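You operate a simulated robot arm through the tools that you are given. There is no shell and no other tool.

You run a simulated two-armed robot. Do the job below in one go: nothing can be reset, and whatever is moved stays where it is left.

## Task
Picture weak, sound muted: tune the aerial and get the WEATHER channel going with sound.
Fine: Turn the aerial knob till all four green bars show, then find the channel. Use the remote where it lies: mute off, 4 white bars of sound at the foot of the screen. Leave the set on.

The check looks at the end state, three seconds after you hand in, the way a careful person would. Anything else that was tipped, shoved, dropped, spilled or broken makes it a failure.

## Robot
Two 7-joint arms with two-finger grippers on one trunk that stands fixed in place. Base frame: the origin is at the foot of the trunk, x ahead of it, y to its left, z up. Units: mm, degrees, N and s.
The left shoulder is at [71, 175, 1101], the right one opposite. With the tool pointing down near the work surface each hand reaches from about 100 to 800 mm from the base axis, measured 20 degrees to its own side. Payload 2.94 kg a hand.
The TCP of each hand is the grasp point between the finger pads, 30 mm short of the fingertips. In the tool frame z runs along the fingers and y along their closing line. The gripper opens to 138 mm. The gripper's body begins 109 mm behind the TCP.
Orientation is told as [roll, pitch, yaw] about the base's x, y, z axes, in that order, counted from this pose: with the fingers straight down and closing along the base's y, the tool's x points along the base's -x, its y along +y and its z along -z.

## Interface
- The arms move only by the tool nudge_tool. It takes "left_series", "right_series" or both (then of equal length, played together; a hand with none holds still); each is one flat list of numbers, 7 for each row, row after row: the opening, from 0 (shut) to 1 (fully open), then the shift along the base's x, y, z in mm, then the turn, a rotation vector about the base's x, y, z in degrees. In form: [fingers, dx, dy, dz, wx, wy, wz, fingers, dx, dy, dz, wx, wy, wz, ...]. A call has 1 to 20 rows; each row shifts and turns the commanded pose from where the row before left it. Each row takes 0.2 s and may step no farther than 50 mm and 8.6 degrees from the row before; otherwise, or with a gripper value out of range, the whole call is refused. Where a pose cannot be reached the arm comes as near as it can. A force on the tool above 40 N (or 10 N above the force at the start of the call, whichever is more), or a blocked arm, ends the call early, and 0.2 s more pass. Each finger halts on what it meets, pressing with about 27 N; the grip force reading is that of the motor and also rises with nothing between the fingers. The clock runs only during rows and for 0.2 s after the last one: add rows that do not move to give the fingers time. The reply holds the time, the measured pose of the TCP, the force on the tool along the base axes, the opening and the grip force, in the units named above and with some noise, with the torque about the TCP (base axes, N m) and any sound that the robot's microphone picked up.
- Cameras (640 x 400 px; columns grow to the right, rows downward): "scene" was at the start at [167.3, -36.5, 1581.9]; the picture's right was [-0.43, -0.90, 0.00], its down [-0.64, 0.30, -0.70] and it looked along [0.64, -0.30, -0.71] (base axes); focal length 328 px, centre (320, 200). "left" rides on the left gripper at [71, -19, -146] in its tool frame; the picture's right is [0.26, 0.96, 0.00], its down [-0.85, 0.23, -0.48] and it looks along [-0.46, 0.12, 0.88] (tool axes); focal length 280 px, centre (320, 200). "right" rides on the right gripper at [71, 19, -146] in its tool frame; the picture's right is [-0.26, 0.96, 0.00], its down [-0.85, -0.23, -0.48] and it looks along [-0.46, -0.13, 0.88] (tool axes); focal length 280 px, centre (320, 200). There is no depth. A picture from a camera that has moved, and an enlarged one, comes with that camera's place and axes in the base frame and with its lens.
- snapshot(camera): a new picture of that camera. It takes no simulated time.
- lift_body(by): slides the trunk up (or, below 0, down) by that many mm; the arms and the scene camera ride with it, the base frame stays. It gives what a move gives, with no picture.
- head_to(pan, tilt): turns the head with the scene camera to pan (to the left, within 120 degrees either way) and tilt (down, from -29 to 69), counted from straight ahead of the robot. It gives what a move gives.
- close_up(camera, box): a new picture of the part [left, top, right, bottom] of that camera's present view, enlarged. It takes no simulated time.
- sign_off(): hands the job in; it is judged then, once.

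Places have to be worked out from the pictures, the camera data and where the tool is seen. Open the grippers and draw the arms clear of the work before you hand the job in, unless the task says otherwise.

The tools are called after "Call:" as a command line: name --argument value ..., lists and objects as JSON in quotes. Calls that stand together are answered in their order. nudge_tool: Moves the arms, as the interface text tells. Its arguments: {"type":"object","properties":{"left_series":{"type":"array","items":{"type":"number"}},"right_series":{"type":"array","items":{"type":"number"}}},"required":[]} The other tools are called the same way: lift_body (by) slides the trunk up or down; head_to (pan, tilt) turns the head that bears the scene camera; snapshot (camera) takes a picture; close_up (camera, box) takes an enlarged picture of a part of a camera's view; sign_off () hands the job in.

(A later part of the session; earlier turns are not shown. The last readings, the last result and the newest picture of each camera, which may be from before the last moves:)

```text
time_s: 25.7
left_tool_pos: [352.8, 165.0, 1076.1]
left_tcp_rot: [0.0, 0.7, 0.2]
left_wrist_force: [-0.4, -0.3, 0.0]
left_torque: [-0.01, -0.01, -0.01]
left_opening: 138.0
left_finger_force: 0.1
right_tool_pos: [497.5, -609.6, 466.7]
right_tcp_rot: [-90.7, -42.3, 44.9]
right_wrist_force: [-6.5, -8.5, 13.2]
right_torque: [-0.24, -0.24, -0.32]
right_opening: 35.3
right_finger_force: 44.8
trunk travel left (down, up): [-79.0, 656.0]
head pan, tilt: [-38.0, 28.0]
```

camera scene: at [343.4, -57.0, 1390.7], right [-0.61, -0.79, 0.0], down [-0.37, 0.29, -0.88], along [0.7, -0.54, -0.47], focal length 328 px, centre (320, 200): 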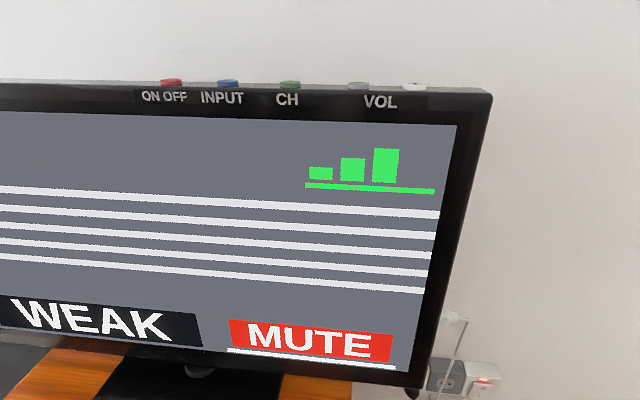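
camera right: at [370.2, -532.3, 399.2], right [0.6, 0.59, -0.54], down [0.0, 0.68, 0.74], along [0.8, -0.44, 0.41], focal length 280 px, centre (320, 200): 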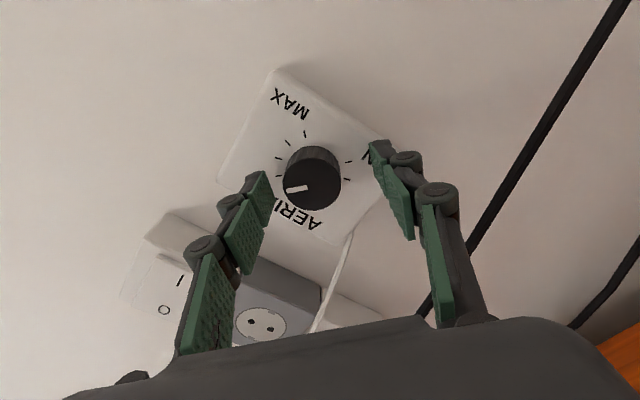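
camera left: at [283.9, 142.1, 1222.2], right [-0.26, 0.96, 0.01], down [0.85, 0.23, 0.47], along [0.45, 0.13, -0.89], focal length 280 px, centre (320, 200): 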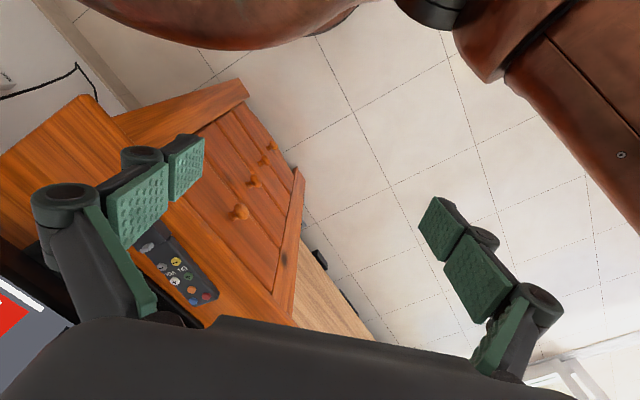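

Relieve the small offset load and turn clockwise 16°.

Call:
nudge_tool --right_series '[0.1, -0.7, -0.9, 1.3, 0, 0, 0, 0.1, 0, 0, 0, 5.6, -5.7, 0, 0.1, 0, 0, 0, 5.6, -5.7, 0]'

Call:
close_up --camera "scene" --box '[220, 80, 500, 255]'

Call:
snapshot --camera "right"

```text
time_s: 26.5
left_tool_pos: [352.5, 165.1, 1075.0]
left_tcp_rot: [0.0, 0.8, 0.0]
left_wrist_force: [0.5, -0.3, 0.5]
left_torque: [-0.01, -0.02, -0.03]
left_opening: 138.3
left_finger_force: 0.0
right_tool_pos: [497.8, -609.0, 466.4]
right_tcp_rot: [-91.1, -58.4, 45.2]
right_wrist_force: [-4.5, -12.3, 13.0]
right_torque: [0.36, 0.38, -0.5]
right_opening: 35.1
right_finger_force: 45.0
trunk travel left (down, up): [-79.0, 656.0]
head pan, tilt: [-38.0, 28.0]
```

```text
2.29 times, centred on (360, 168) of scene
camera zoom: at [340.9, -57.7, 1391.3], right [-0.62, -0.79, 0.0], down [-0.37, 0.29, -0.88], along [0.7, -0.54, -0.47], focal length 750 px, centre (229, 274)
```

zoom: 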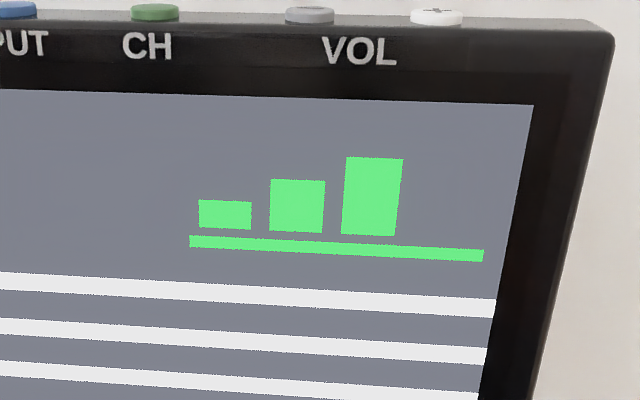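

```text
taken
camera right: at [381.9, -521.2, 393.6], right [0.69, 0.67, -0.28], down [-0.16, 0.52, 0.84], along [0.71, -0.53, 0.46], focal length 280 px, centre (320, 200)
```

right: 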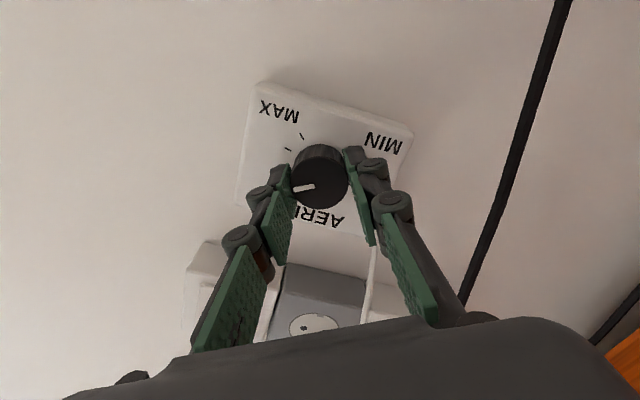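

Still three bars at ~56° total; continue clockwise in 8° steps with load relief.

Call:
nudge_tool --right_series '[0.1, -0.4, -0.8, 1, 5.6, -5.7, 0]'

Call:
close_up --camera "scene" --box '[220, 80, 500, 255]'

```text
time_s: 26.9
left_tool_pos: [354.1, 165.8, 1075.6]
left_tcp_rot: [0.0, 0.7, 0.1]
left_wrist_force: [0.5, 1.2, -0.8]
left_torque: [0.01, 0.02, -0.03]
left_opening: 138.1
left_finger_force: 0.0
right_tool_pos: [498.4, -610.1, 465.2]
right_tcp_rot: [-91.0, -66.2, 45.2]
right_wrist_force: [0.6, -12.6, 9.5]
right_torque: [-0.13, -0.09, -0.46]
right_opening: 35.0
right_finger_force: 44.6
trunk travel left (down, up): [-79.0, 656.0]
head pan, tilt: [-38.0, 28.0]
```

```text
2.29 times, centred on (360, 168) of scene
camera zoom: at [341.4, -57.9, 1391.1], right [-0.62, -0.79, 0.0], down [-0.37, 0.29, -0.88], along [0.7, -0.54, -0.47], focal length 750 px, centre (229, 274)
```

zoom: 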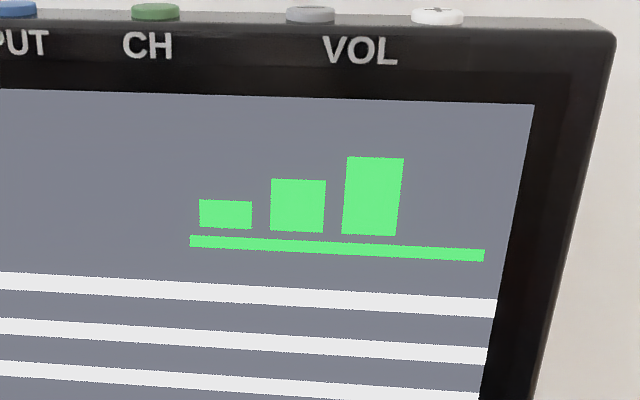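

Continue another 8°.

Call:
nudge_tool --right_series '[0.1, 0, -0.5, 0.5, 5.6, -5.7, 0]'

Call:
close_up --camera "scene" --box '[220, 80, 500, 255]'

Call:
snapshot --camera "right"

```text
time_s: 27.3
left_tool_pos: [353.3, 164.2, 1077.4]
left_tcp_rot: [-0.1, 0.7, 0.0]
left_wrist_force: [0.2, -0.8, 0.5]
left_torque: [0.01, 0.03, 0.0]
left_opening: 138.1
left_finger_force: 0.1
right_tool_pos: [497.8, -609.6, 465.5]
right_tcp_rot: [-91.3, -74.3, 45.5]
right_wrist_force: [-0.8, -7.2, 7.9]
right_torque: [0.32, 0.39, -0.36]
right_opening: 35.3
right_finger_force: 45.0
trunk travel left (down, up): [-79.0, 656.0]
head pan, tilt: [-38.0, 28.0]
```

```text
2.29 times, centred on (360, 168) of scene
camera zoom: at [341.3, -57.8, 1391.1], right [-0.62, -0.79, 0.0], down [-0.37, 0.29, -0.88], along [0.7, -0.54, -0.47], focal length 750 px, centre (229, 274)
```

zoom: 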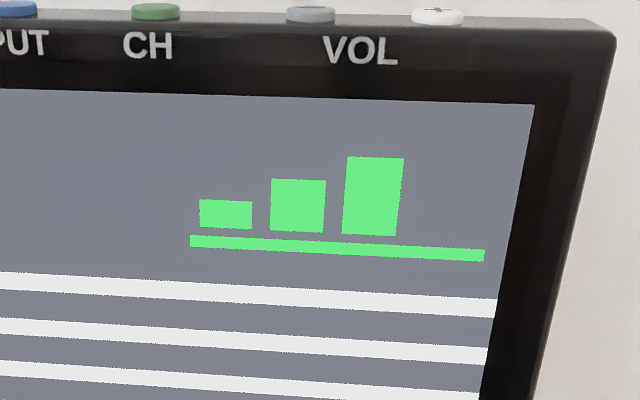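

```text
taken
camera right: at [396.0, -507.1, 391.3], right [0.71, 0.7, -0.01], down [-0.33, 0.35, 0.88], along [0.62, -0.62, 0.48], focal length 280 px, centre (320, 200)
```

right: 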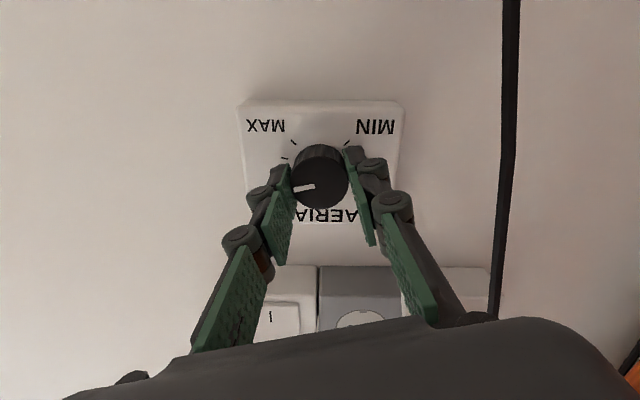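

Pointer now around 80° right of top, still three bars. Continue.

Call:
nudge_tool --right_series '[0.1, 0, -0.5, 0.5, 5.6, -5.7, 0]'

Call:
close_up --camera "scene" --box '[220, 80, 500, 255]'

```text
time_s: 27.7
left_tool_pos: [352.6, 165.7, 1074.9]
left_tcp_rot: [0.0, 0.8, 0.1]
left_wrist_force: [0.5, -0.4, 0.4]
left_torque: [-0.01, -0.02, 0.02]
left_opening: 137.8
left_finger_force: 0.0
right_tool_pos: [497.9, -610.8, 466.1]
right_tcp_rot: [-91.6, -82.3, 46.1]
right_wrist_force: [-7.1, 0.7, 4.1]
right_torque: [-0.12, -0.11, -0.19]
right_opening: 35.0
right_finger_force: 44.5
trunk travel left (down, up): [-79.0, 656.0]
head pan, tilt: [-38.0, 28.0]
```

```text
2.29 times, centred on (360, 168) of scene
camera zoom: at [341.4, -57.7, 1391.0], right [-0.62, -0.79, 0.0], down [-0.37, 0.29, -0.88], along [0.7, -0.54, -0.47], focal length 750 px, centre (229, 274)
```

zoom: 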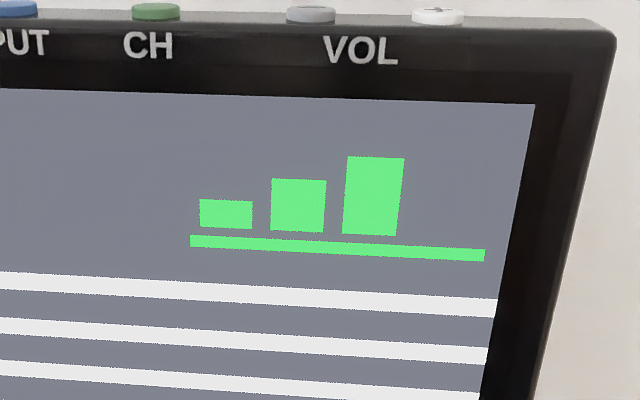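

Still three; continue 8°.

Call:
nudge_tool --right_series '[0.1, 0, 0, 0.3, 5.6, -5.7, 0]'

Call:
close_up --camera "scene" --box '[220, 80, 500, 255]'

Call:
snapshot --camera "right"

```text
time_s: 28.1
left_tool_pos: [352.4, 164.8, 1075.5]
left_tcp_rot: [0.0, 0.7, 0.0]
left_wrist_force: [-0.7, -0.1, 1.3]
left_torque: [-0.01, 0.0, 0.0]
left_opening: 138.3
left_finger_force: 0.0
right_tool_pos: [497.7, -610.3, 466.1]
right_tcp_rot: [120.9, -89.7, -166.5]
right_wrist_force: [-10.8, 6.1, 0.8]
right_torque: [0.07, 0.05, 0.14]
right_opening: 35.3
right_finger_force: 45.8
trunk travel left (down, up): [-79.0, 656.0]
head pan, tilt: [-38.0, 28.0]
```

```text
2.29 times, centred on (360, 168) of scene
camera zoom: at [341.4, -57.8, 1391.0], right [-0.62, -0.79, 0.0], down [-0.37, 0.29, -0.88], along [0.7, -0.54, -0.47], focal length 750 px, centre (229, 274)
```

zoom: 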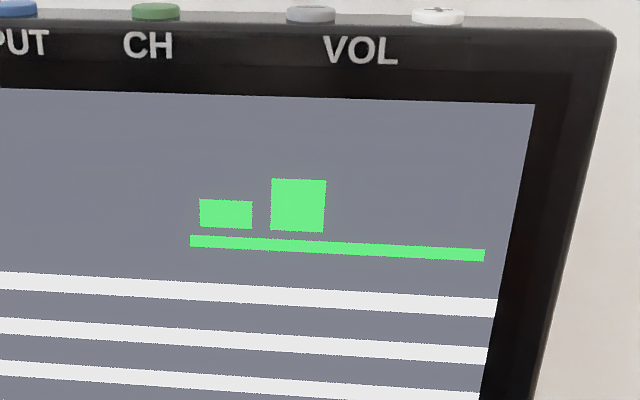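

```text
taken
camera right: at [410.2, -492.9, 394.5], right [0.69, 0.67, 0.27], down [-0.5, 0.18, 0.85], along [0.52, -0.72, 0.46], focal length 280 px, centre (320, 200)
```

right: 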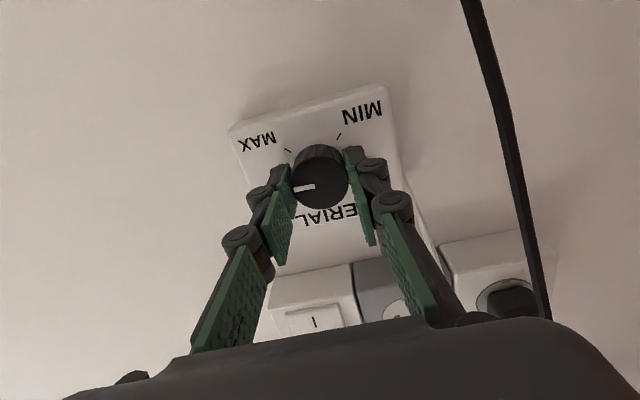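

Two bars at ~88°: the peak was passed — symmetric estimate puts the four-bar spot near 48°, which I stepped over during regripping. Turn back counter-clockwise 32°, then go in 4° steps.

Call:
nudge_tool --right_series '[0.1, -0.5, 0.3, 0, -5.6, 5.7, 0, 0.1, 0, 0, -0.2, -5.6, 5.7, 0, 0.1, 0, 0, -0.2, -5.6, 5.7, 0, 0.1, 0, 0, -0.2, -5.6, 5.7, 0]'

Call:
close_up --camera "scene" --box '[220, 80, 500, 255]'

```text
time_s: 29.1
left_tool_pos: [354.4, 165.2, 1074.6]
left_tcp_rot: [0.0, 0.7, 0.1]
left_wrist_force: [-0.8, 0.5, 0.5]
left_torque: [-0.03, -0.02, 0.01]
left_opening: 137.9
left_finger_force: 0.1
right_tool_pos: [497.9, -610.3, 466.4]
right_tcp_rot: [-90.6, -58.2, 45.0]
right_wrist_force: [-7.5, 11.6, -5.2]
right_torque: [-0.11, -0.13, 0.23]
right_opening: 34.9
right_finger_force: 45.3
trunk travel left (down, up): [-79.0, 656.0]
head pan, tilt: [-38.0, 28.0]
```

```text
2.29 times, centred on (360, 168) of scene
camera zoom: at [341.9, -57.8, 1390.9], right [-0.62, -0.79, 0.0], down [-0.37, 0.29, -0.88], along [0.7, -0.54, -0.47], focal length 750 px, centre (229, 274)
```

zoom: 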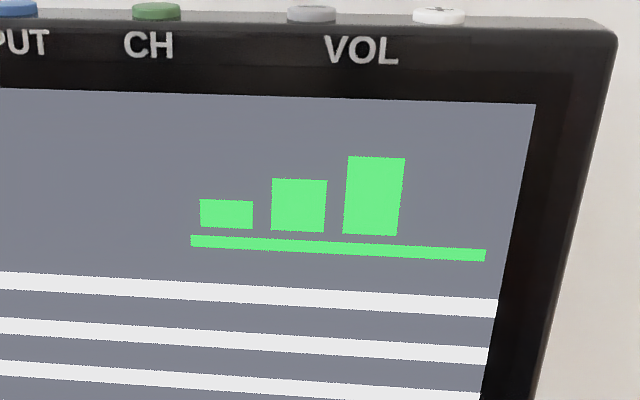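

Three bars at ~56°. Step back by 4°.

Call:
nudge_tool --right_series '[0.1, -0.5, 0.6, -0.3, -2.8, 2.85, 0]'

Call:
close_up --camera "scene" --box '[220, 80, 500, 255]'

```text
time_s: 29.5
left_tool_pos: [354.3, 165.1, 1076.1]
left_tcp_rot: [0.0, 0.7, 0.0]
left_wrist_force: [-0.7, 0.9, 0.3]
left_torque: [0.06, 0.0, 0.0]
left_opening: 138.1
left_finger_force: 0.1
right_tool_pos: [498.0, -610.0, 466.2]
right_tcp_rot: [-90.6, -54.1, 45.0]
right_wrist_force: [1.1, 6.8, -5.1]
right_torque: [0.25, 0.25, 0.38]
right_opening: 35.3
right_finger_force: 45.3
trunk travel left (down, up): [-79.0, 656.0]
head pan, tilt: [-38.0, 28.0]
```

```text
2.29 times, centred on (360, 168) of scene
camera zoom: at [342.5, -58.1, 1390.8], right [-0.62, -0.79, 0.0], down [-0.37, 0.29, -0.88], along [0.7, -0.54, -0.47], focal length 750 px, centre (229, 274)
```

zoom: 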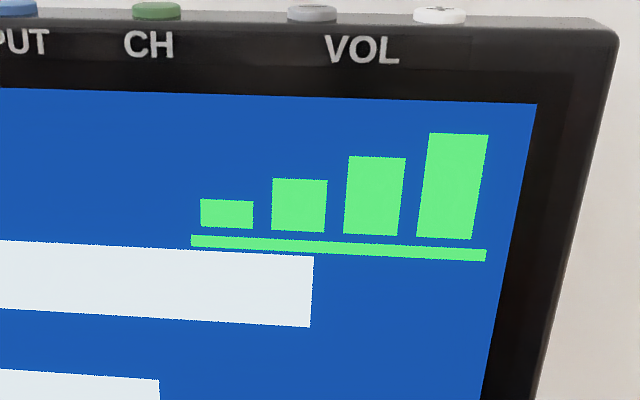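

Four bars. I'll go 3° more toward the middle of the window for margin and check.

Call:
nudge_tool --right_series '[0.1, 0, 0.4, -0.3, -2.1, 2.15, 0]'

Call:
close_up --camera "scene" --box '[220, 80, 500, 255]'

```text
time_s: 29.9
left_tool_pos: [354.4, 164.6, 1076.6]
left_tcp_rot: [-0.1, 0.8, 0.0]
left_wrist_force: [-0.2, 0.1, -0.2]
left_torque: [0.01, -0.01, 0.0]
left_opening: 138.0
left_finger_force: 0.1
right_tool_pos: [496.5, -609.6, 465.7]
right_tcp_rot: [-90.6, -51.2, 45.1]
right_wrist_force: [7.8, 2.1, -3.5]
right_torque: [0.41, 0.41, 0.27]
right_opening: 35.0
right_finger_force: 45.3
trunk travel left (down, up): [-79.0, 656.0]
head pan, tilt: [-38.0, 28.0]
```

```text
2.29 times, centred on (360, 168) of scene
camera zoom: at [342.7, -58.3, 1390.7], right [-0.62, -0.79, 0.0], down [-0.37, 0.29, -0.88], along [0.7, -0.54, -0.47], focal length 750 px, centre (229, 274)
```

zoom: 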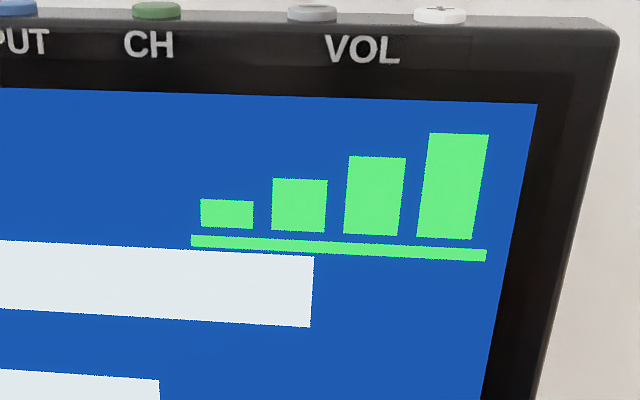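

Four bars hold. Release the knob and recheck before retreating.

Call:
nudge_tool --right_series '[0.5, 0, 0, 0, 0, 0, 0, 0.5, 0, 0, 0, 0, 0, 0, 0.5, 0, 0, 0, 0, 0, 0]'

Call:
snapshot --camera "scene"

Call:
snapshot --camera "right"

```text
time_s: 30.7
left_tool_pos: [354.1, 165.0, 1074.8]
left_tcp_rot: [-0.1, 0.7, 0.1]
left_wrist_force: [0.1, 0.0, -0.6]
left_torque: [-0.03, -0.01, 0.0]
left_opening: 137.9
left_finger_force: 0.1
right_tool_pos: [497.9, -610.0, 465.2]
right_tcp_rot: [-90.7, -51.3, 44.9]
right_wrist_force: [-0.3, -0.3, 0.2]
right_torque: [0.01, 0.02, 0.01]
right_opening: 69.3
right_finger_force: 0.0
trunk travel left (down, up): [-79.0, 656.0]
head pan, tilt: [-38.0, 28.0]
```

```text
taken
camera scene: at [341.9, -58.1, 1390.9], right [-0.62, -0.79, 0.0], down [-0.37, 0.29, -0.88], along [0.7, -0.54, -0.47], focal length 328 px, centre (320, 200)
```

scene: 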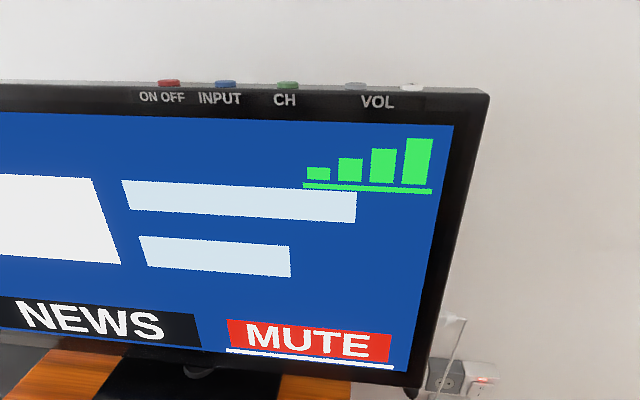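

```text
taken
camera right: at [374.1, -527.6, 397.1], right [0.66, 0.64, -0.4], down [-0.09, 0.59, 0.8], along [0.75, -0.49, 0.44], focal length 280 px, centre (320, 200)
```

right: 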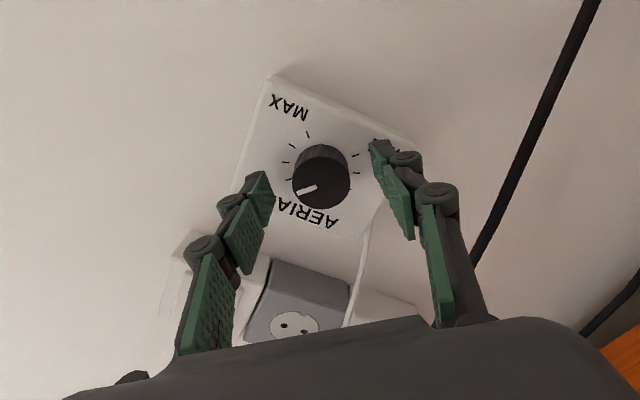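

Signal is locked at four bars, channel is NEWS. Retreat the right hand straight off the wall, unroll it, and move it right, away from the sockets.

Call:
nudge_tool --right_series '[0.5, -14, 14.3, 0, 0, 0, 0, 0.5, -14, 14.3, 0, 0, 0, 0, 0.5, -14, 14.3, 0, 0, 0, 0, 0.5, -14, 14.3, 0, 0, 0, 0, 0.5, -14, 14.3, 0, 0, 0, 0, 0.5, -14, 14.3, 0, 0, 0, 0, 0.5, -14.3, -14, 0, 5.6, -5.7, 0, 0.5, -14.3, -14, 0, 5.6, -5.7, 0, 0.5, -14.3, -14, 0, 5.6, -5.7, 0, 0.5, -14.3, -14, 0, 5.6, -5.7, 0, 0.5, -14.3, -14, 0, 4, -4, 0, 0.5, -14.3, -14, 0, 0, 0, 0, 0.5, -14.3, -14, 0, 0, 0, 0]'

Call:
head_to --pan -20 --tilt 48

Call:
snapshot --camera "scene"

Call:
snapshot --camera "right"

```text
time_s: 33.5
left_tool_pos: [353.7, 164.9, 1074.7]
left_tcp_rot: [0.0, 0.7, 0.1]
left_wrist_force: [0.5, -0.9, 0.2]
left_torque: [0.03, -0.01, -0.02]
left_opening: 137.9
left_finger_force: 0.1
right_tool_pos: [313.4, -622.7, 466.0]
right_tcp_rot: [-103.6, -88.8, 57.9]
right_wrist_force: [0.4, -0.3, -0.4]
right_torque: [0.01, 0.03, 0.01]
right_opening: 68.9
right_finger_force: 0.0
trunk travel left (down, up): [-79.0, 656.0]
head pan, tilt: [-38.0, 28.0]
```

```text
time_s: 34.3
left_tool_pos: [354.1, 164.8, 1074.8]
left_tcp_rot: [-0.1, 0.7, 0.0]
left_wrist_force: [0.3, -0.3, -0.2]
left_torque: [-0.03, 0.02, 0.0]
left_opening: 138.0
left_finger_force: 0.0
right_tool_pos: [313.2, -621.6, 465.0]
right_tcp_rot: [-101.8, -89.0, 56.0]
right_wrist_force: [-0.1, 0.4, -0.1]
right_torque: [-0.02, 0.01, 0.0]
right_opening: 69.1
right_finger_force: 0.1
trunk travel left (down, up): [-79.0, 656.0]
head pan, tilt: [-20.0, 48.0]
```

```text
taken
camera scene: at [344.0, -29.0, 1361.0], right [-0.34, -0.94, 0.0], down [-0.7, 0.25, -0.67], along [0.63, -0.23, -0.74], focal length 328 px, centre (320, 200)
```

scene: 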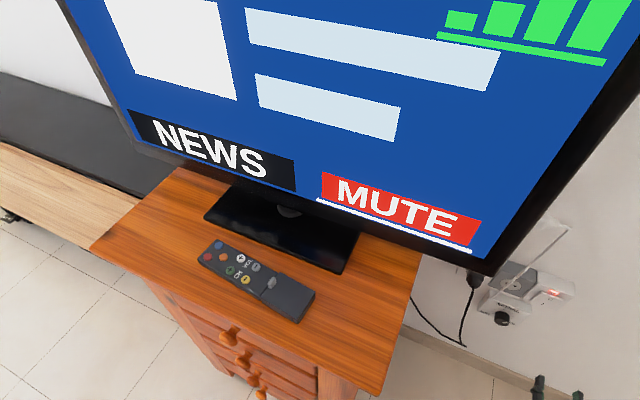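

```text
taken
camera right: at [224.9, -505.8, 394.0], right [0.69, 0.68, 0.24], down [-0.49, 0.19, 0.85], along [0.53, -0.71, 0.47], focal length 280 px, centre (320, 200)
```

right: 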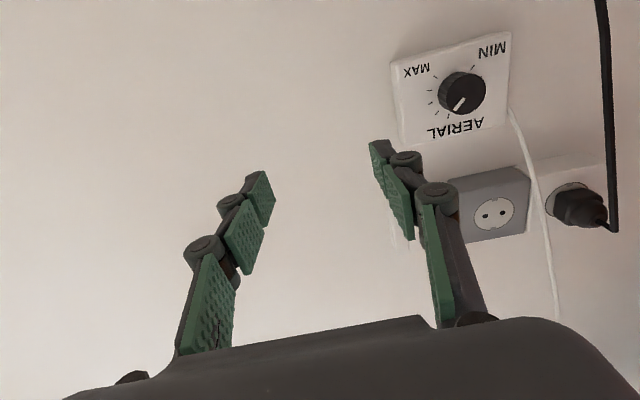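

The right hand is clear. Zoom in on the remote for exact button positions, from both scene and left cameras.

Call:
close_up --camera "scene" --box '[180, 225, 330, 335]'

Call:
snapshot --camera "left"

```text
3.64 times, centred on (255, 280) of scene
camera zoom: at [344.0, -29.0, 1361.0], right [-0.34, -0.94, 0.0], down [-0.7, 0.25, -0.67], along [0.63, -0.23, -0.74], focal length 1193 px, centre (556, -91)
```

zoom: 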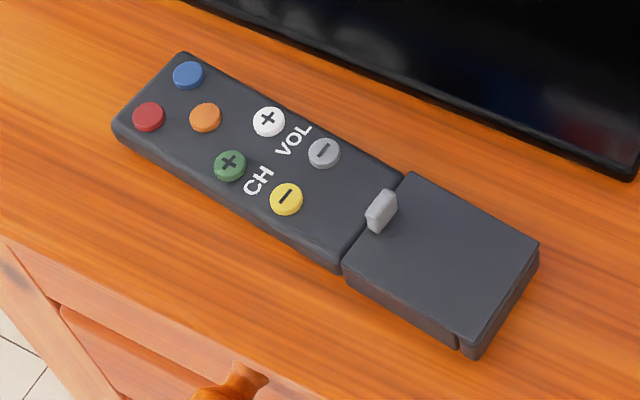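

```text
taken
camera left: at [283.7, 144.3, 1222.6], right [-0.26, 0.96, 0.0], down [0.85, 0.23, 0.47], along [0.45, 0.13, -0.89], focal length 280 px, centre (320, 200)
```

left: 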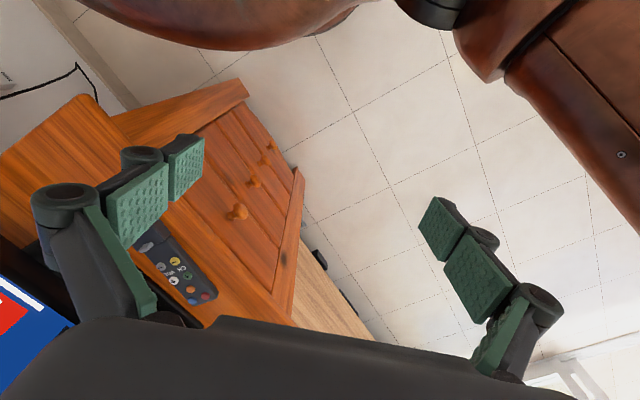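

Buttons located (z≈865): orange ≈(695,24), CH+ ≈(664,17), VOL+ ≈(682,-4), VOL- ≈(656,-25). TV front plane is ~130 mm behind the remote, so I'll bring the closed left hand to hover over the orange button, first staying high.

Call:
nudge_tool --left_series '[0, 38, -15.7, 0, 0, 0, 0, 0, 38, -15.7, 0, 0, 0, 0, 0, 38, -15.7, 0, 0, 0, 0, 0, 38, -15.7, 0, 0, 0, 0, 0, 38, -15.7, 0, 0, 0, 0, 0, 38, -15.7, 0, 0, 0, 0, 0, 38, -15.7, 0, 0, 0, 0, 0, 38, -15.7, 0, 0, 0, 0, 0, 36, -15.7, -20, 0, 0, 0, 0, 0, 0, -30, 0, 0, 0]'

Call:
snapshot --camera "scene"

Call:
snapshot --camera "left"

```text
time_s: 36.5
left_tool_pos: [695.4, 23.1, 1024.5]
left_tcp_rot: [0.0, 0.7, 0.1]
left_wrist_force: [0.2, 0.3, -0.1]
left_torque: [-0.04, -0.01, -0.02]
left_opening: 0.1
left_finger_force: 27.3
right_tool_pos: [313.5, -622.4, 465.5]
right_tcp_rot: [-101.2, -88.8, 55.5]
right_wrist_force: [-0.1, 0.0, 0.0]
right_torque: [-0.04, 0.01, 0.01]
right_opening: 68.8
right_finger_force: 0.1
trunk travel left (down, up): [-79.0, 656.0]
head pan, tilt: [-20.0, 48.0]
```

```text
taken
camera scene: at [344.4, -28.6, 1360.8], right [-0.34, -0.94, 0.0], down [-0.7, 0.25, -0.67], along [0.63, -0.23, -0.74], focal length 328 px, centre (320, 200)
```

scene: 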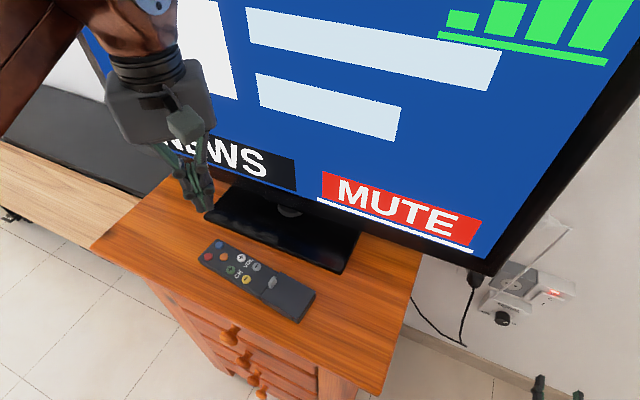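

```text
taken
camera left: at [625.0, 2.6, 1171.8], right [-0.26, 0.96, 0.0], down [0.85, 0.23, 0.47], along [0.45, 0.13, -0.89], focal length 280 px, centre (320, 200)
```

left: 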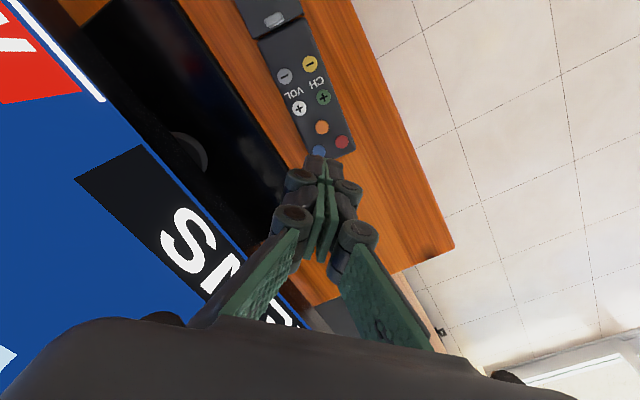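

Left camera confirms orange at ≈(693,24,867). Lower so the fingertips hover ~12 mm above it.

Call:
nudge_tool --left_series '[0, -2.5, 0.8, -35, 0, 0, 0, 0, 0, 0, -35, 0, 0, 0, 0, 0, 0, -30, 0, 0, 0, 0, 0, 0, -15, 0, 0, 0]'

Call:
close_up --camera "left" --box '[230, 60, 420, 220]'

Call:
close_up --camera "scene" --box '[170, 200, 330, 330]'

```text
time_s: 37.5
left_tool_pos: [691.7, 23.8, 909.8]
left_tcp_rot: [0.0, 0.6, 0.1]
left_wrist_force: [-0.3, -0.2, -0.3]
left_torque: [0.0, 0.01, 0.01]
left_opening: 0.0
left_finger_force: 27.1
right_tool_pos: [313.5, -620.6, 467.4]
right_tcp_rot: [-100.7, -88.8, 55.0]
right_wrist_force: [0.4, -0.3, 0.4]
right_torque: [0.0, -0.01, -0.01]
right_opening: 69.0
right_finger_force: 0.1
trunk travel left (down, up): [-79.0, 656.0]
head pan, tilt: [-20.0, 48.0]
```

```text
2.50 times, centred on (325, 140) of left
camera zoom: at [621.9, 3.9, 1056.8], right [-0.26, 0.96, 0.0], down [0.85, 0.23, 0.46], along [0.45, 0.13, -0.89], focal length 701 px, centre (308, 350)
```

zoom: 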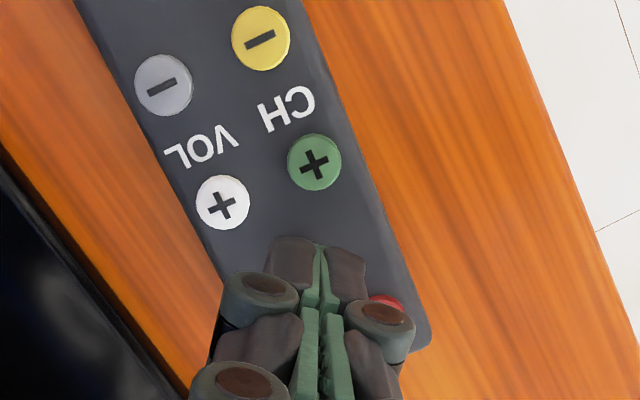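

```text
3.08 times, centred on (250, 265) of scene
camera zoom: at [344.4, -29.0, 1360.8], right [-0.34, -0.94, 0.0], down [-0.7, 0.25, -0.67], along [0.63, -0.23, -0.74], focal length 1010 px, centre (535, 0)
```

zoom: 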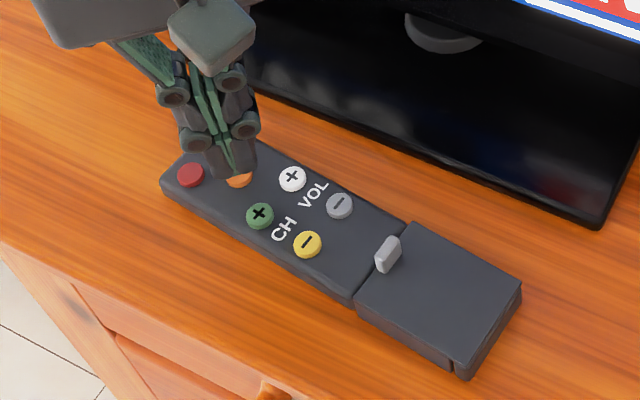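

Fingertips hover just above orange. Press down in small steps, then lift.

Call:
nudge_tool --left_series '[0, 0.5, 0, -5, 0, 0, 0, 0, 0, 0, -4, 0, 0, 0, 0, 0, 0, -3, 0, 0, 0]'

Call:
snapshot --camera "scene"

```text
time_s: 38.3
left_tool_pos: [692.0, 24.1, 896.9]
left_tcp_rot: [0.0, 0.6, 0.1]
left_wrist_force: [-1.1, -0.5, 0.5]
left_torque: [0.01, 0.01, 0.02]
left_opening: 0.0
left_finger_force: 27.1
right_tool_pos: [313.0, -622.7, 465.9]
right_tcp_rot: [-101.1, -88.9, 55.2]
right_wrist_force: [-0.2, -0.5, -0.3]
right_torque: [-0.01, 0.01, -0.01]
right_opening: 69.2
right_finger_force: 0.0
trunk travel left (down, up): [-79.0, 656.0]
head pan, tilt: [-20.0, 48.0]
```

```text
taken
camera scene: at [344.2, -29.2, 1360.9], right [-0.34, -0.94, 0.0], down [-0.7, 0.25, -0.67], along [0.63, -0.23, -0.74], focal length 328 px, centre (320, 200)
```

scene: 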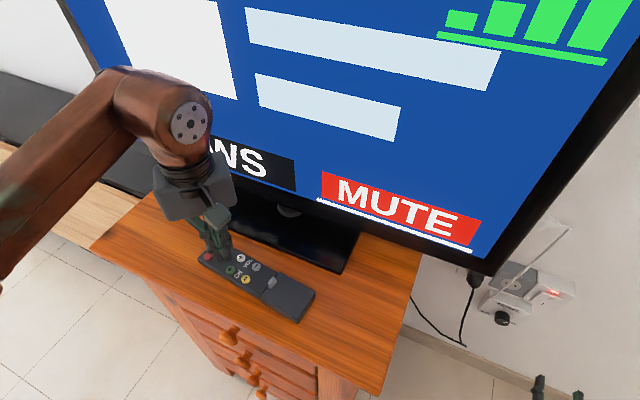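

No contact yet. Continue down in 2 mm steps.

Call:
nudge_tool --left_series '[0, 0, 0, -2, 0, 0, 0, 0, 0, 0, -2, 0, 0, 0]'

Call:
snapshot --camera "scene"

```text
time_s: 38.9
left_tool_pos: [691.8, 24.2, 893.0]
left_tcp_rot: [0.0, 0.8, 0.1]
left_wrist_force: [0.4, -1.3, 0.3]
left_torque: [-0.01, -0.03, 0.0]
left_opening: 0.0
left_finger_force: 27.2
right_tool_pos: [313.8, -622.5, 464.5]
right_tcp_rot: [-101.0, -88.8, 55.1]
right_wrist_force: [-0.2, 0.8, -0.1]
right_torque: [0.0, 0.01, 0.01]
right_opening: 69.0
right_finger_force: 0.0
trunk travel left (down, up): [-79.0, 656.0]
head pan, tilt: [-20.0, 48.0]
```

```text
taken
camera scene: at [344.2, -29.2, 1360.9], right [-0.34, -0.94, 0.0], down [-0.7, 0.25, -0.67], along [0.63, -0.23, -0.74], focal length 328 px, centre (320, 200)
```

scene: 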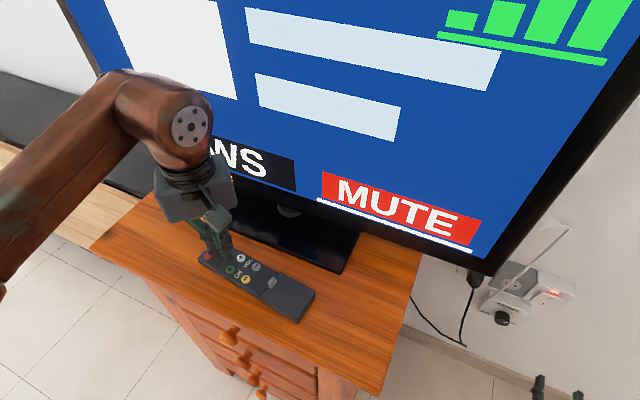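

Still no contact; look closely at the gap.

Call:
close_up --camera "scene" --box '[190, 220, 270, 290]'

Call:
close_up --camera "left" --box '[230, 60, 420, 220]'

```text
5.71 times, centred on (230, 255) of scene
camera zoom: at [344.2, -29.2, 1360.9], right [-0.34, -0.94, 0.0], down [-0.7, 0.25, -0.67], along [0.63, -0.23, -0.74], focal length 1875 px, centre (834, -114)
```

zoom: 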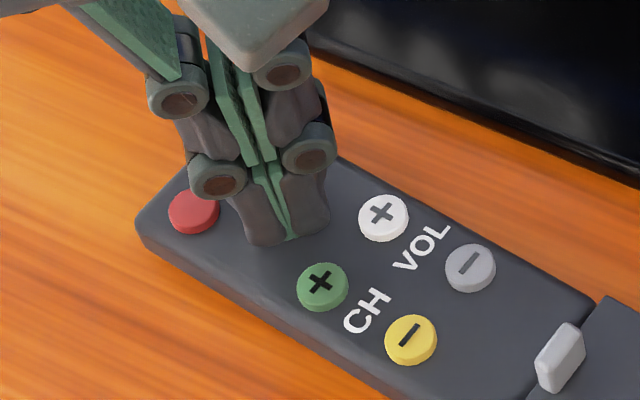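

```text
2.50 times, centred on (325, 140) of left
camera zoom: at [622.0, 3.5, 1041.3], right [-0.26, 0.96, 0.0], down [0.85, 0.23, 0.46], along [0.45, 0.13, -0.89], focal length 701 px, centre (308, 350)
```

zoom: 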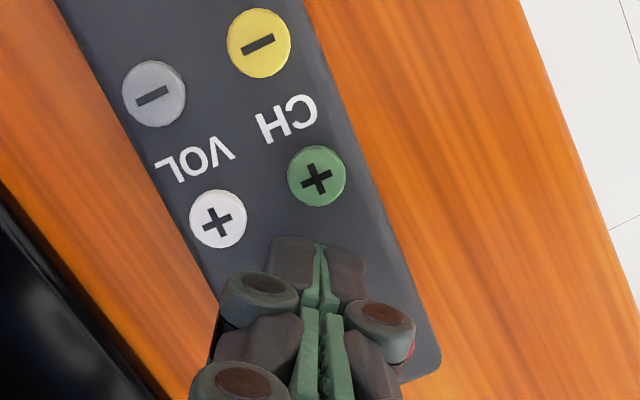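

Fingertips are over orange, seemingly very near. Continue down in 1.5–2 mm steps.

Call:
nudge_tool --left_series '[0, 0.8, 0, -2, 0, 0, 0, 0, 0, 0, -2, 0, 0, 0]'

Call:
snapshot --camera "scene"

```text
time_s: 39.5
left_tool_pos: [692.2, 23.9, 890.0]
left_tcp_rot: [0.0, 0.7, 0.0]
left_wrist_force: [-0.3, 0.2, 0.4]
left_torque: [0.03, 0.0, 0.04]
left_opening: 0.0
left_finger_force: 27.3
right_tool_pos: [314.2, -622.9, 465.0]
right_tcp_rot: [-101.1, -88.8, 55.4]
right_wrist_force: [-0.4, -0.3, 0.1]
right_torque: [0.03, 0.03, -0.01]
right_opening: 68.9
right_finger_force: 0.0
trunk travel left (down, up): [-79.0, 656.0]
head pan, tilt: [-20.0, 48.0]
```

```text
taken
camera scene: at [344.2, -29.2, 1360.9], right [-0.34, -0.94, 0.0], down [-0.7, 0.25, -0.67], along [0.63, -0.23, -0.74], focal length 328 px, centre (320, 200)
```

scene: 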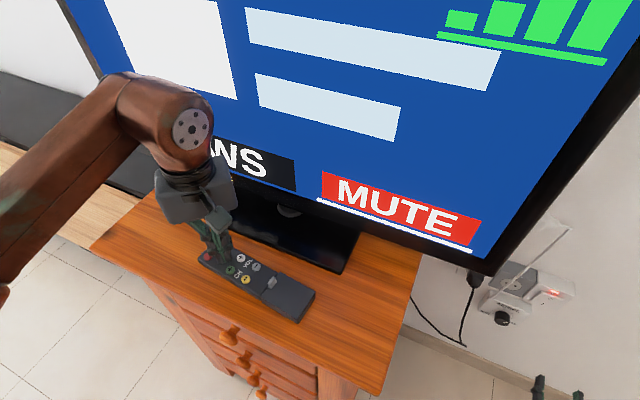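

No contact force yet; keep descending.

Call:
nudge_tool --left_series '[0, 0, 0, -2, 0, 0, 0, 0, 0, 0, -2, 0, 0, 0]'

Call:
close_up --camera "scene" --box '[190, 160, 350, 290]'

```text
time_s: 40.1
left_tool_pos: [692.3, 24.3, 886.5]
left_tcp_rot: [0.0, 0.8, 0.1]
left_wrist_force: [2.9, -0.6, 4.7]
left_torque: [-0.01, -0.08, 0.0]
left_opening: 5.7
left_finger_force: 27.1
right_tool_pos: [313.6, -621.3, 466.8]
right_tcp_rot: [-102.0, -88.9, 56.3]
right_wrist_force: [0.0, -0.9, -0.4]
right_torque: [0.0, -0.02, 0.0]
right_opening: 69.0
right_finger_force: 0.1
trunk travel left (down, up): [-79.0, 656.0]
head pan, tilt: [-20.0, 48.0]
heard: click
```

```text
3.08 times, centred on (270, 225) of scene
camera zoom: at [343.7, -29.2, 1361.1], right [-0.34, -0.94, 0.0], down [-0.7, 0.25, -0.67], along [0.63, -0.23, -0.74], focal length 1010 px, centre (474, 123)
```

zoom: 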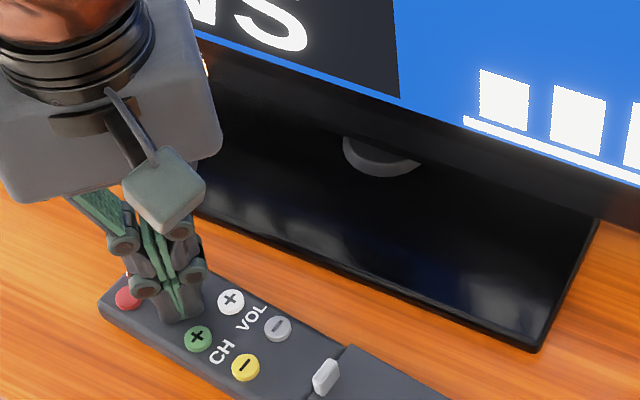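

A click: MUTE is gone and white volume bars show, so orange is mute. Lift off and check the screen.

Call:
nudge_tool --left_series '[0, 0, 0, 5, 0, 0, 0, 0, 0, 0, 10, 0, 0, 0, 0, 0, 0, 10, 0, 0, 0]'

Call:
snapshot --camera "scene"

Call:
close_up --camera "left" --box '[230, 40, 420, 200]'

```text
time_s: 40.9
left_tool_pos: [691.2, 24.8, 910.6]
left_tcp_rot: [0.0, 0.7, 0.1]
left_wrist_force: [0.1, 0.1, 0.1]
left_torque: [0.02, 0.0, 0.04]
left_opening: 0.0
left_finger_force: 27.0
right_tool_pos: [313.1, -622.2, 466.7]
right_tcp_rot: [-101.3, -88.9, 55.5]
right_wrist_force: [0.3, 0.5, 0.1]
right_torque: [0.0, 0.01, 0.01]
right_opening: 69.1
right_finger_force: 0.0
trunk travel left (down, up): [-79.0, 656.0]
head pan, tilt: [-20.0, 48.0]
```

```text
taken
camera scene: at [344.0, -29.2, 1361.0], right [-0.34, -0.94, 0.0], down [-0.7, 0.25, -0.67], along [0.63, -0.23, -0.74], focal length 328 px, centre (320, 200)
```

scene: 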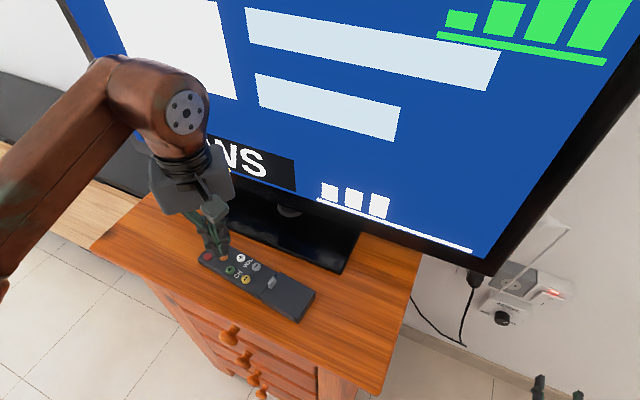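

```text
2.50 times, centred on (325, 120) of left
camera zoom: at [622.1, 3.7, 1057.9], right [-0.26, 0.96, 0.0], down [0.85, 0.23, 0.47], along [0.45, 0.13, -0.89], focal length 701 px, centre (308, 400)
```

zoom: 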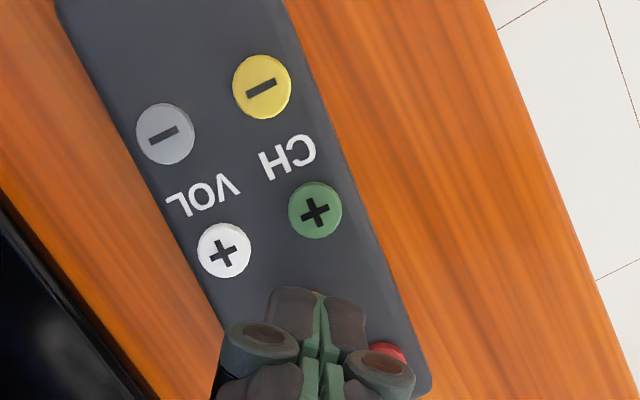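

Three bars now; one press of VOL+ needed. Shift by (-9,-28.5) to VOL+ and press to the same depth, then lift.

Call:
nudge_tool --left_series '[0, -9, -28.5, 0, 0, 0, 0, 0, 0, 0, -12, 0, 0, 0, 0, 0, 0, -6, 0, 0, 0, 0, 0, 0, -3, 0, 0, 0, 0, 0, 0, -2.5, 0, 0, 0, 0, 0, 0, 6, 0, 0, 0, 0, 0, 0, 15, 0, 0, 0]'

Call:
snapshot --camera "scene"

Call:
close_up --camera "left" --box '[230, 40, 420, 200]'

```text
time_s: 42.5
left_tool_pos: [684.6, -3.7, 908.8]
left_tcp_rot: [0.0, 0.7, 0.0]
left_wrist_force: [0.5, -0.6, 0.3]
left_torque: [0.0, 0.03, 0.0]
left_opening: 0.0
left_finger_force: 26.5
right_tool_pos: [313.1, -623.3, 466.3]
right_tcp_rot: [-101.5, -88.8, 55.6]
right_wrist_force: [0.0, 0.7, -0.5]
right_torque: [0.0, 0.02, -0.01]
right_opening: 69.0
right_finger_force: 0.1
trunk travel left (down, up): [-79.0, 656.0]
head pan, tilt: [-20.0, 48.0]
heard: click
```

```text
taken
camera scene: at [344.0, -29.2, 1361.0], right [-0.34, -0.94, 0.0], down [-0.7, 0.25, -0.67], along [0.63, -0.23, -0.74], focal length 328 px, centre (320, 200)
```

scene: 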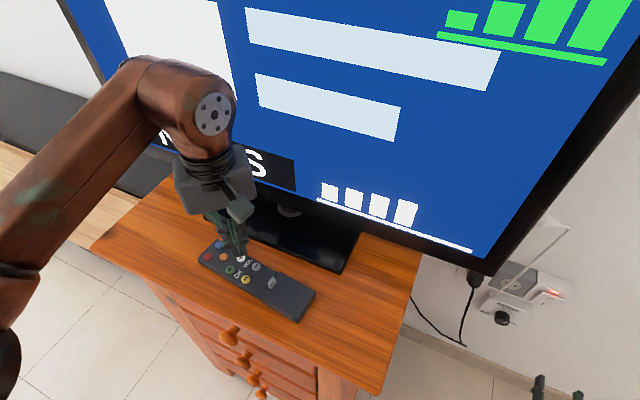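

```text
2.50 times, centred on (325, 120) of left
camera zoom: at [613.9, -24.5, 1055.7], right [-0.26, 0.96, 0.0], down [0.85, 0.23, 0.47], along [0.45, 0.13, -0.89], focal length 701 px, centre (308, 400)
```

zoom: 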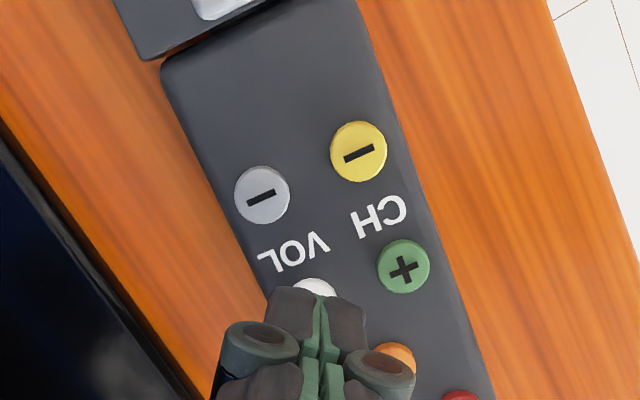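

Four volume bars. Now CH+ at about (664,18): shift (-19.5,+21.7) and press once.

Call:
nudge_tool --left_series '[0, -19.5, 21.7, 0, 0, 0, 0, 0, 0, 0, -12, 0, 0, 0, 0, 0, 0, -6, 0, 0, 0, 0, 0, 0, -3, 0, 0, 0, 0, 0, 0, -2, 0, 0, 0, 0, 0, 0, 6, 0, 0, 0, 0, 0, 0, 17, 0, 0, 0]'

Call:
snapshot --camera "scene"

Call:
close_up --camera "left" --box '[230, 40, 420, 200]'

```text
time_s: 44.1
left_tool_pos: [662.9, 17.5, 908.1]
left_tcp_rot: [0.1, 0.6, 0.1]
left_wrist_force: [-0.6, 0.0, 0.0]
left_torque: [0.02, -0.02, -0.01]
left_opening: 0.2
left_finger_force: 26.5
right_tool_pos: [312.5, -622.3, 465.8]
right_tcp_rot: [-101.7, -88.9, 55.9]
right_wrist_force: [0.2, 0.0, -0.7]
right_torque: [0.01, 0.0, 0.04]
right_opening: 69.0
right_finger_force: 0.0
trunk travel left (down, up): [-79.0, 656.0]
head pan, tilt: [-20.0, 48.0]
heard: click
```

```text
taken
camera scene: at [343.8, -29.3, 1361.1], right [-0.34, -0.94, 0.0], down [-0.7, 0.25, -0.67], along [0.63, -0.23, -0.74], focal length 328 px, centre (320, 200)
```

scene: 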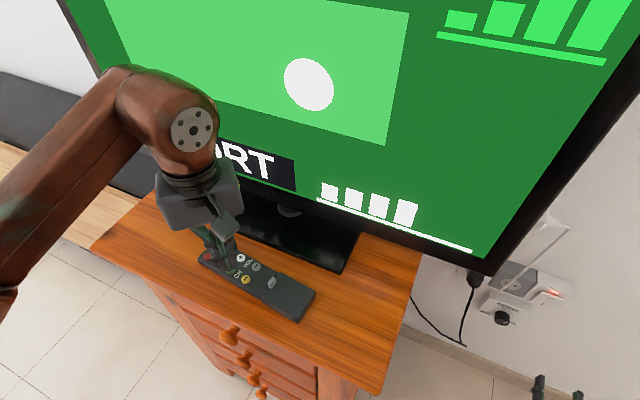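

```text
2.50 times, centred on (325, 120) of left
camera zoom: at [593.5, -3.2, 1056.4], right [-0.26, 0.96, 0.0], down [0.85, 0.23, 0.47], along [0.45, 0.13, -0.89], focal length 701 px, centre (308, 400)
```

zoom: 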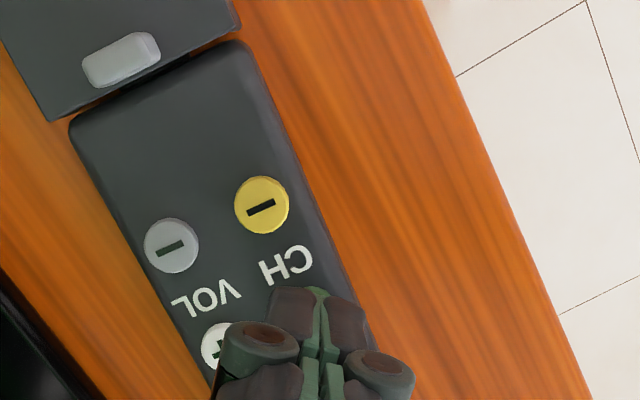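

Channel is now SPORT. Press CH+ again.

Call:
nudge_tool --left_series '[0, 1, 0.3, -12, 0, 0, 0, 0, 0, 0, -6, 0, 0, 0, 0, 0, 0, -3, 0, 0, 0, 0, 0, 0, -2, 0, 0, 0, 0, 0, 0, 6, 0, 0, 0, 0, 0, 0, 17, 0, 0, 0]'

Call:
snapshot --camera "scene"

```text
time_s: 45.5
left_tool_pos: [664.5, 17.3, 909.3]
left_tcp_rot: [0.0, 0.8, 0.1]
left_wrist_force: [0.9, -0.4, -0.1]
left_torque: [-0.05, 0.05, 0.0]
left_opening: 0.0
left_finger_force: 27.2
right_tool_pos: [314.1, -621.2, 466.9]
right_tcp_rot: [-101.6, -88.8, 56.0]
right_wrist_force: [-1.2, 0.2, -0.3]
right_torque: [0.02, 0.0, 0.03]
right_opening: 68.9
right_finger_force: 0.0
trunk travel left (down, up): [-79.0, 656.0]
head pan, tilt: [-20.0, 48.0]
heard: click
```

```text
taken
camera scene: at [343.9, -29.2, 1361.0], right [-0.34, -0.94, 0.0], down [-0.7, 0.25, -0.67], along [0.63, -0.23, -0.74], focal length 328 px, centre (320, 200)
```

scene: 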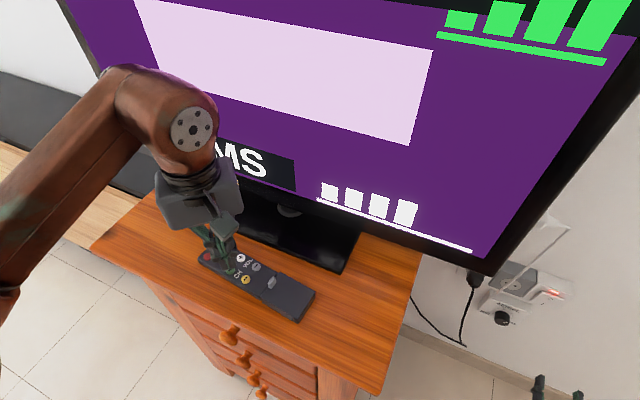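

Now a FILMS channel. Press CH+ again.

Call:
nudge_tool --left_series '[0, 0, 0, -12, 0, 0, 0, 0, 0, 0, -6, 0, 0, 0, 0, 0, 0, -3, 0, 0, 0, 0, 0, 0, -2, 0, 0, 0, 0, 0, 0, 6, 0, 0, 0, 0, 0, 0, 17, 0, 0, 0]'

Call:
snapshot --camera "scene"

```text
time_s: 46.9
left_tool_pos: [664.4, 17.2, 909.3]
left_tcp_rot: [0.1, 0.6, 0.0]
left_wrist_force: [-0.1, -0.2, -0.3]
left_torque: [0.02, 0.0, 0.01]
left_opening: 0.0
left_finger_force: 26.4
right_tool_pos: [313.7, -622.1, 465.5]
right_tcp_rot: [-101.7, -88.9, 55.8]
right_wrist_force: [0.3, 0.2, -0.6]
right_torque: [0.01, -0.01, -0.01]
right_opening: 68.9
right_finger_force: 0.1
trunk travel left (down, up): [-79.0, 656.0]
head pan, tilt: [-20.0, 48.0]
heard: click
```

```text
taken
camera scene: at [343.9, -29.2, 1361.0], right [-0.34, -0.94, 0.0], down [-0.7, 0.25, -0.67], along [0.63, -0.23, -0.74], focal length 328 px, centre (320, 200)
```

scene: 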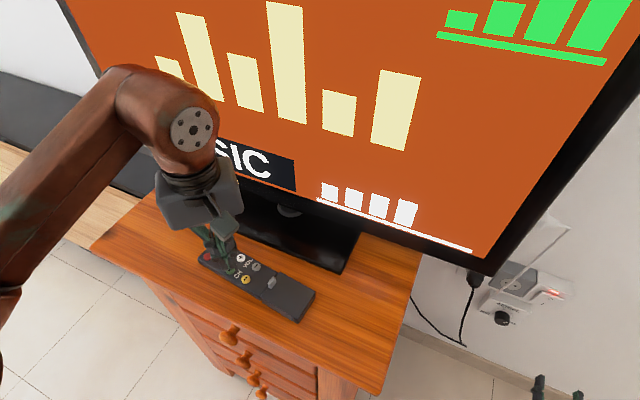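

MUSIC now. Press CH+ again.

Call:
nudge_tool --left_series '[0, 0, 0, -12, 0, 0, 0, 0, 0, 0, -6, 0, 0, 0, 0, 0, 0, -3, 0, 0, 0, 0, 0, 0, -2, 0, 0, 0, 0, 0, 0, 6, 0, 0, 0, 0, 0, 0, 17, 0, 0, 0]'

Call:
snapshot --camera "scene"

```text
time_s: 48.3
left_tool_pos: [664.3, 18.9, 908.9]
left_tcp_rot: [0.1, 0.6, 0.0]
left_wrist_force: [0.1, 0.1, 0.6]
left_torque: [-0.05, -0.02, 0.03]
left_opening: 0.0
left_finger_force: 27.9
right_tool_pos: [313.4, -622.5, 465.9]
right_tcp_rot: [-101.7, -88.8, 55.9]
right_wrist_force: [0.8, 0.4, -0.2]
right_torque: [0.0, -0.01, -0.06]
right_opening: 69.0
right_finger_force: 0.0
trunk travel left (down, up): [-79.0, 656.0]
head pan, tilt: [-20.0, 48.0]
heard: click
```

```text
taken
camera scene: at [343.9, -29.2, 1361.0], right [-0.34, -0.94, 0.0], down [-0.7, 0.25, -0.67], along [0.63, -0.23, -0.74], focal length 328 px, centre (320, 200)
```

scene: 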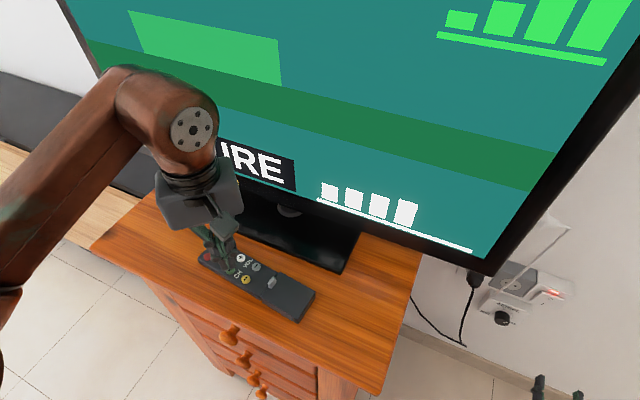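

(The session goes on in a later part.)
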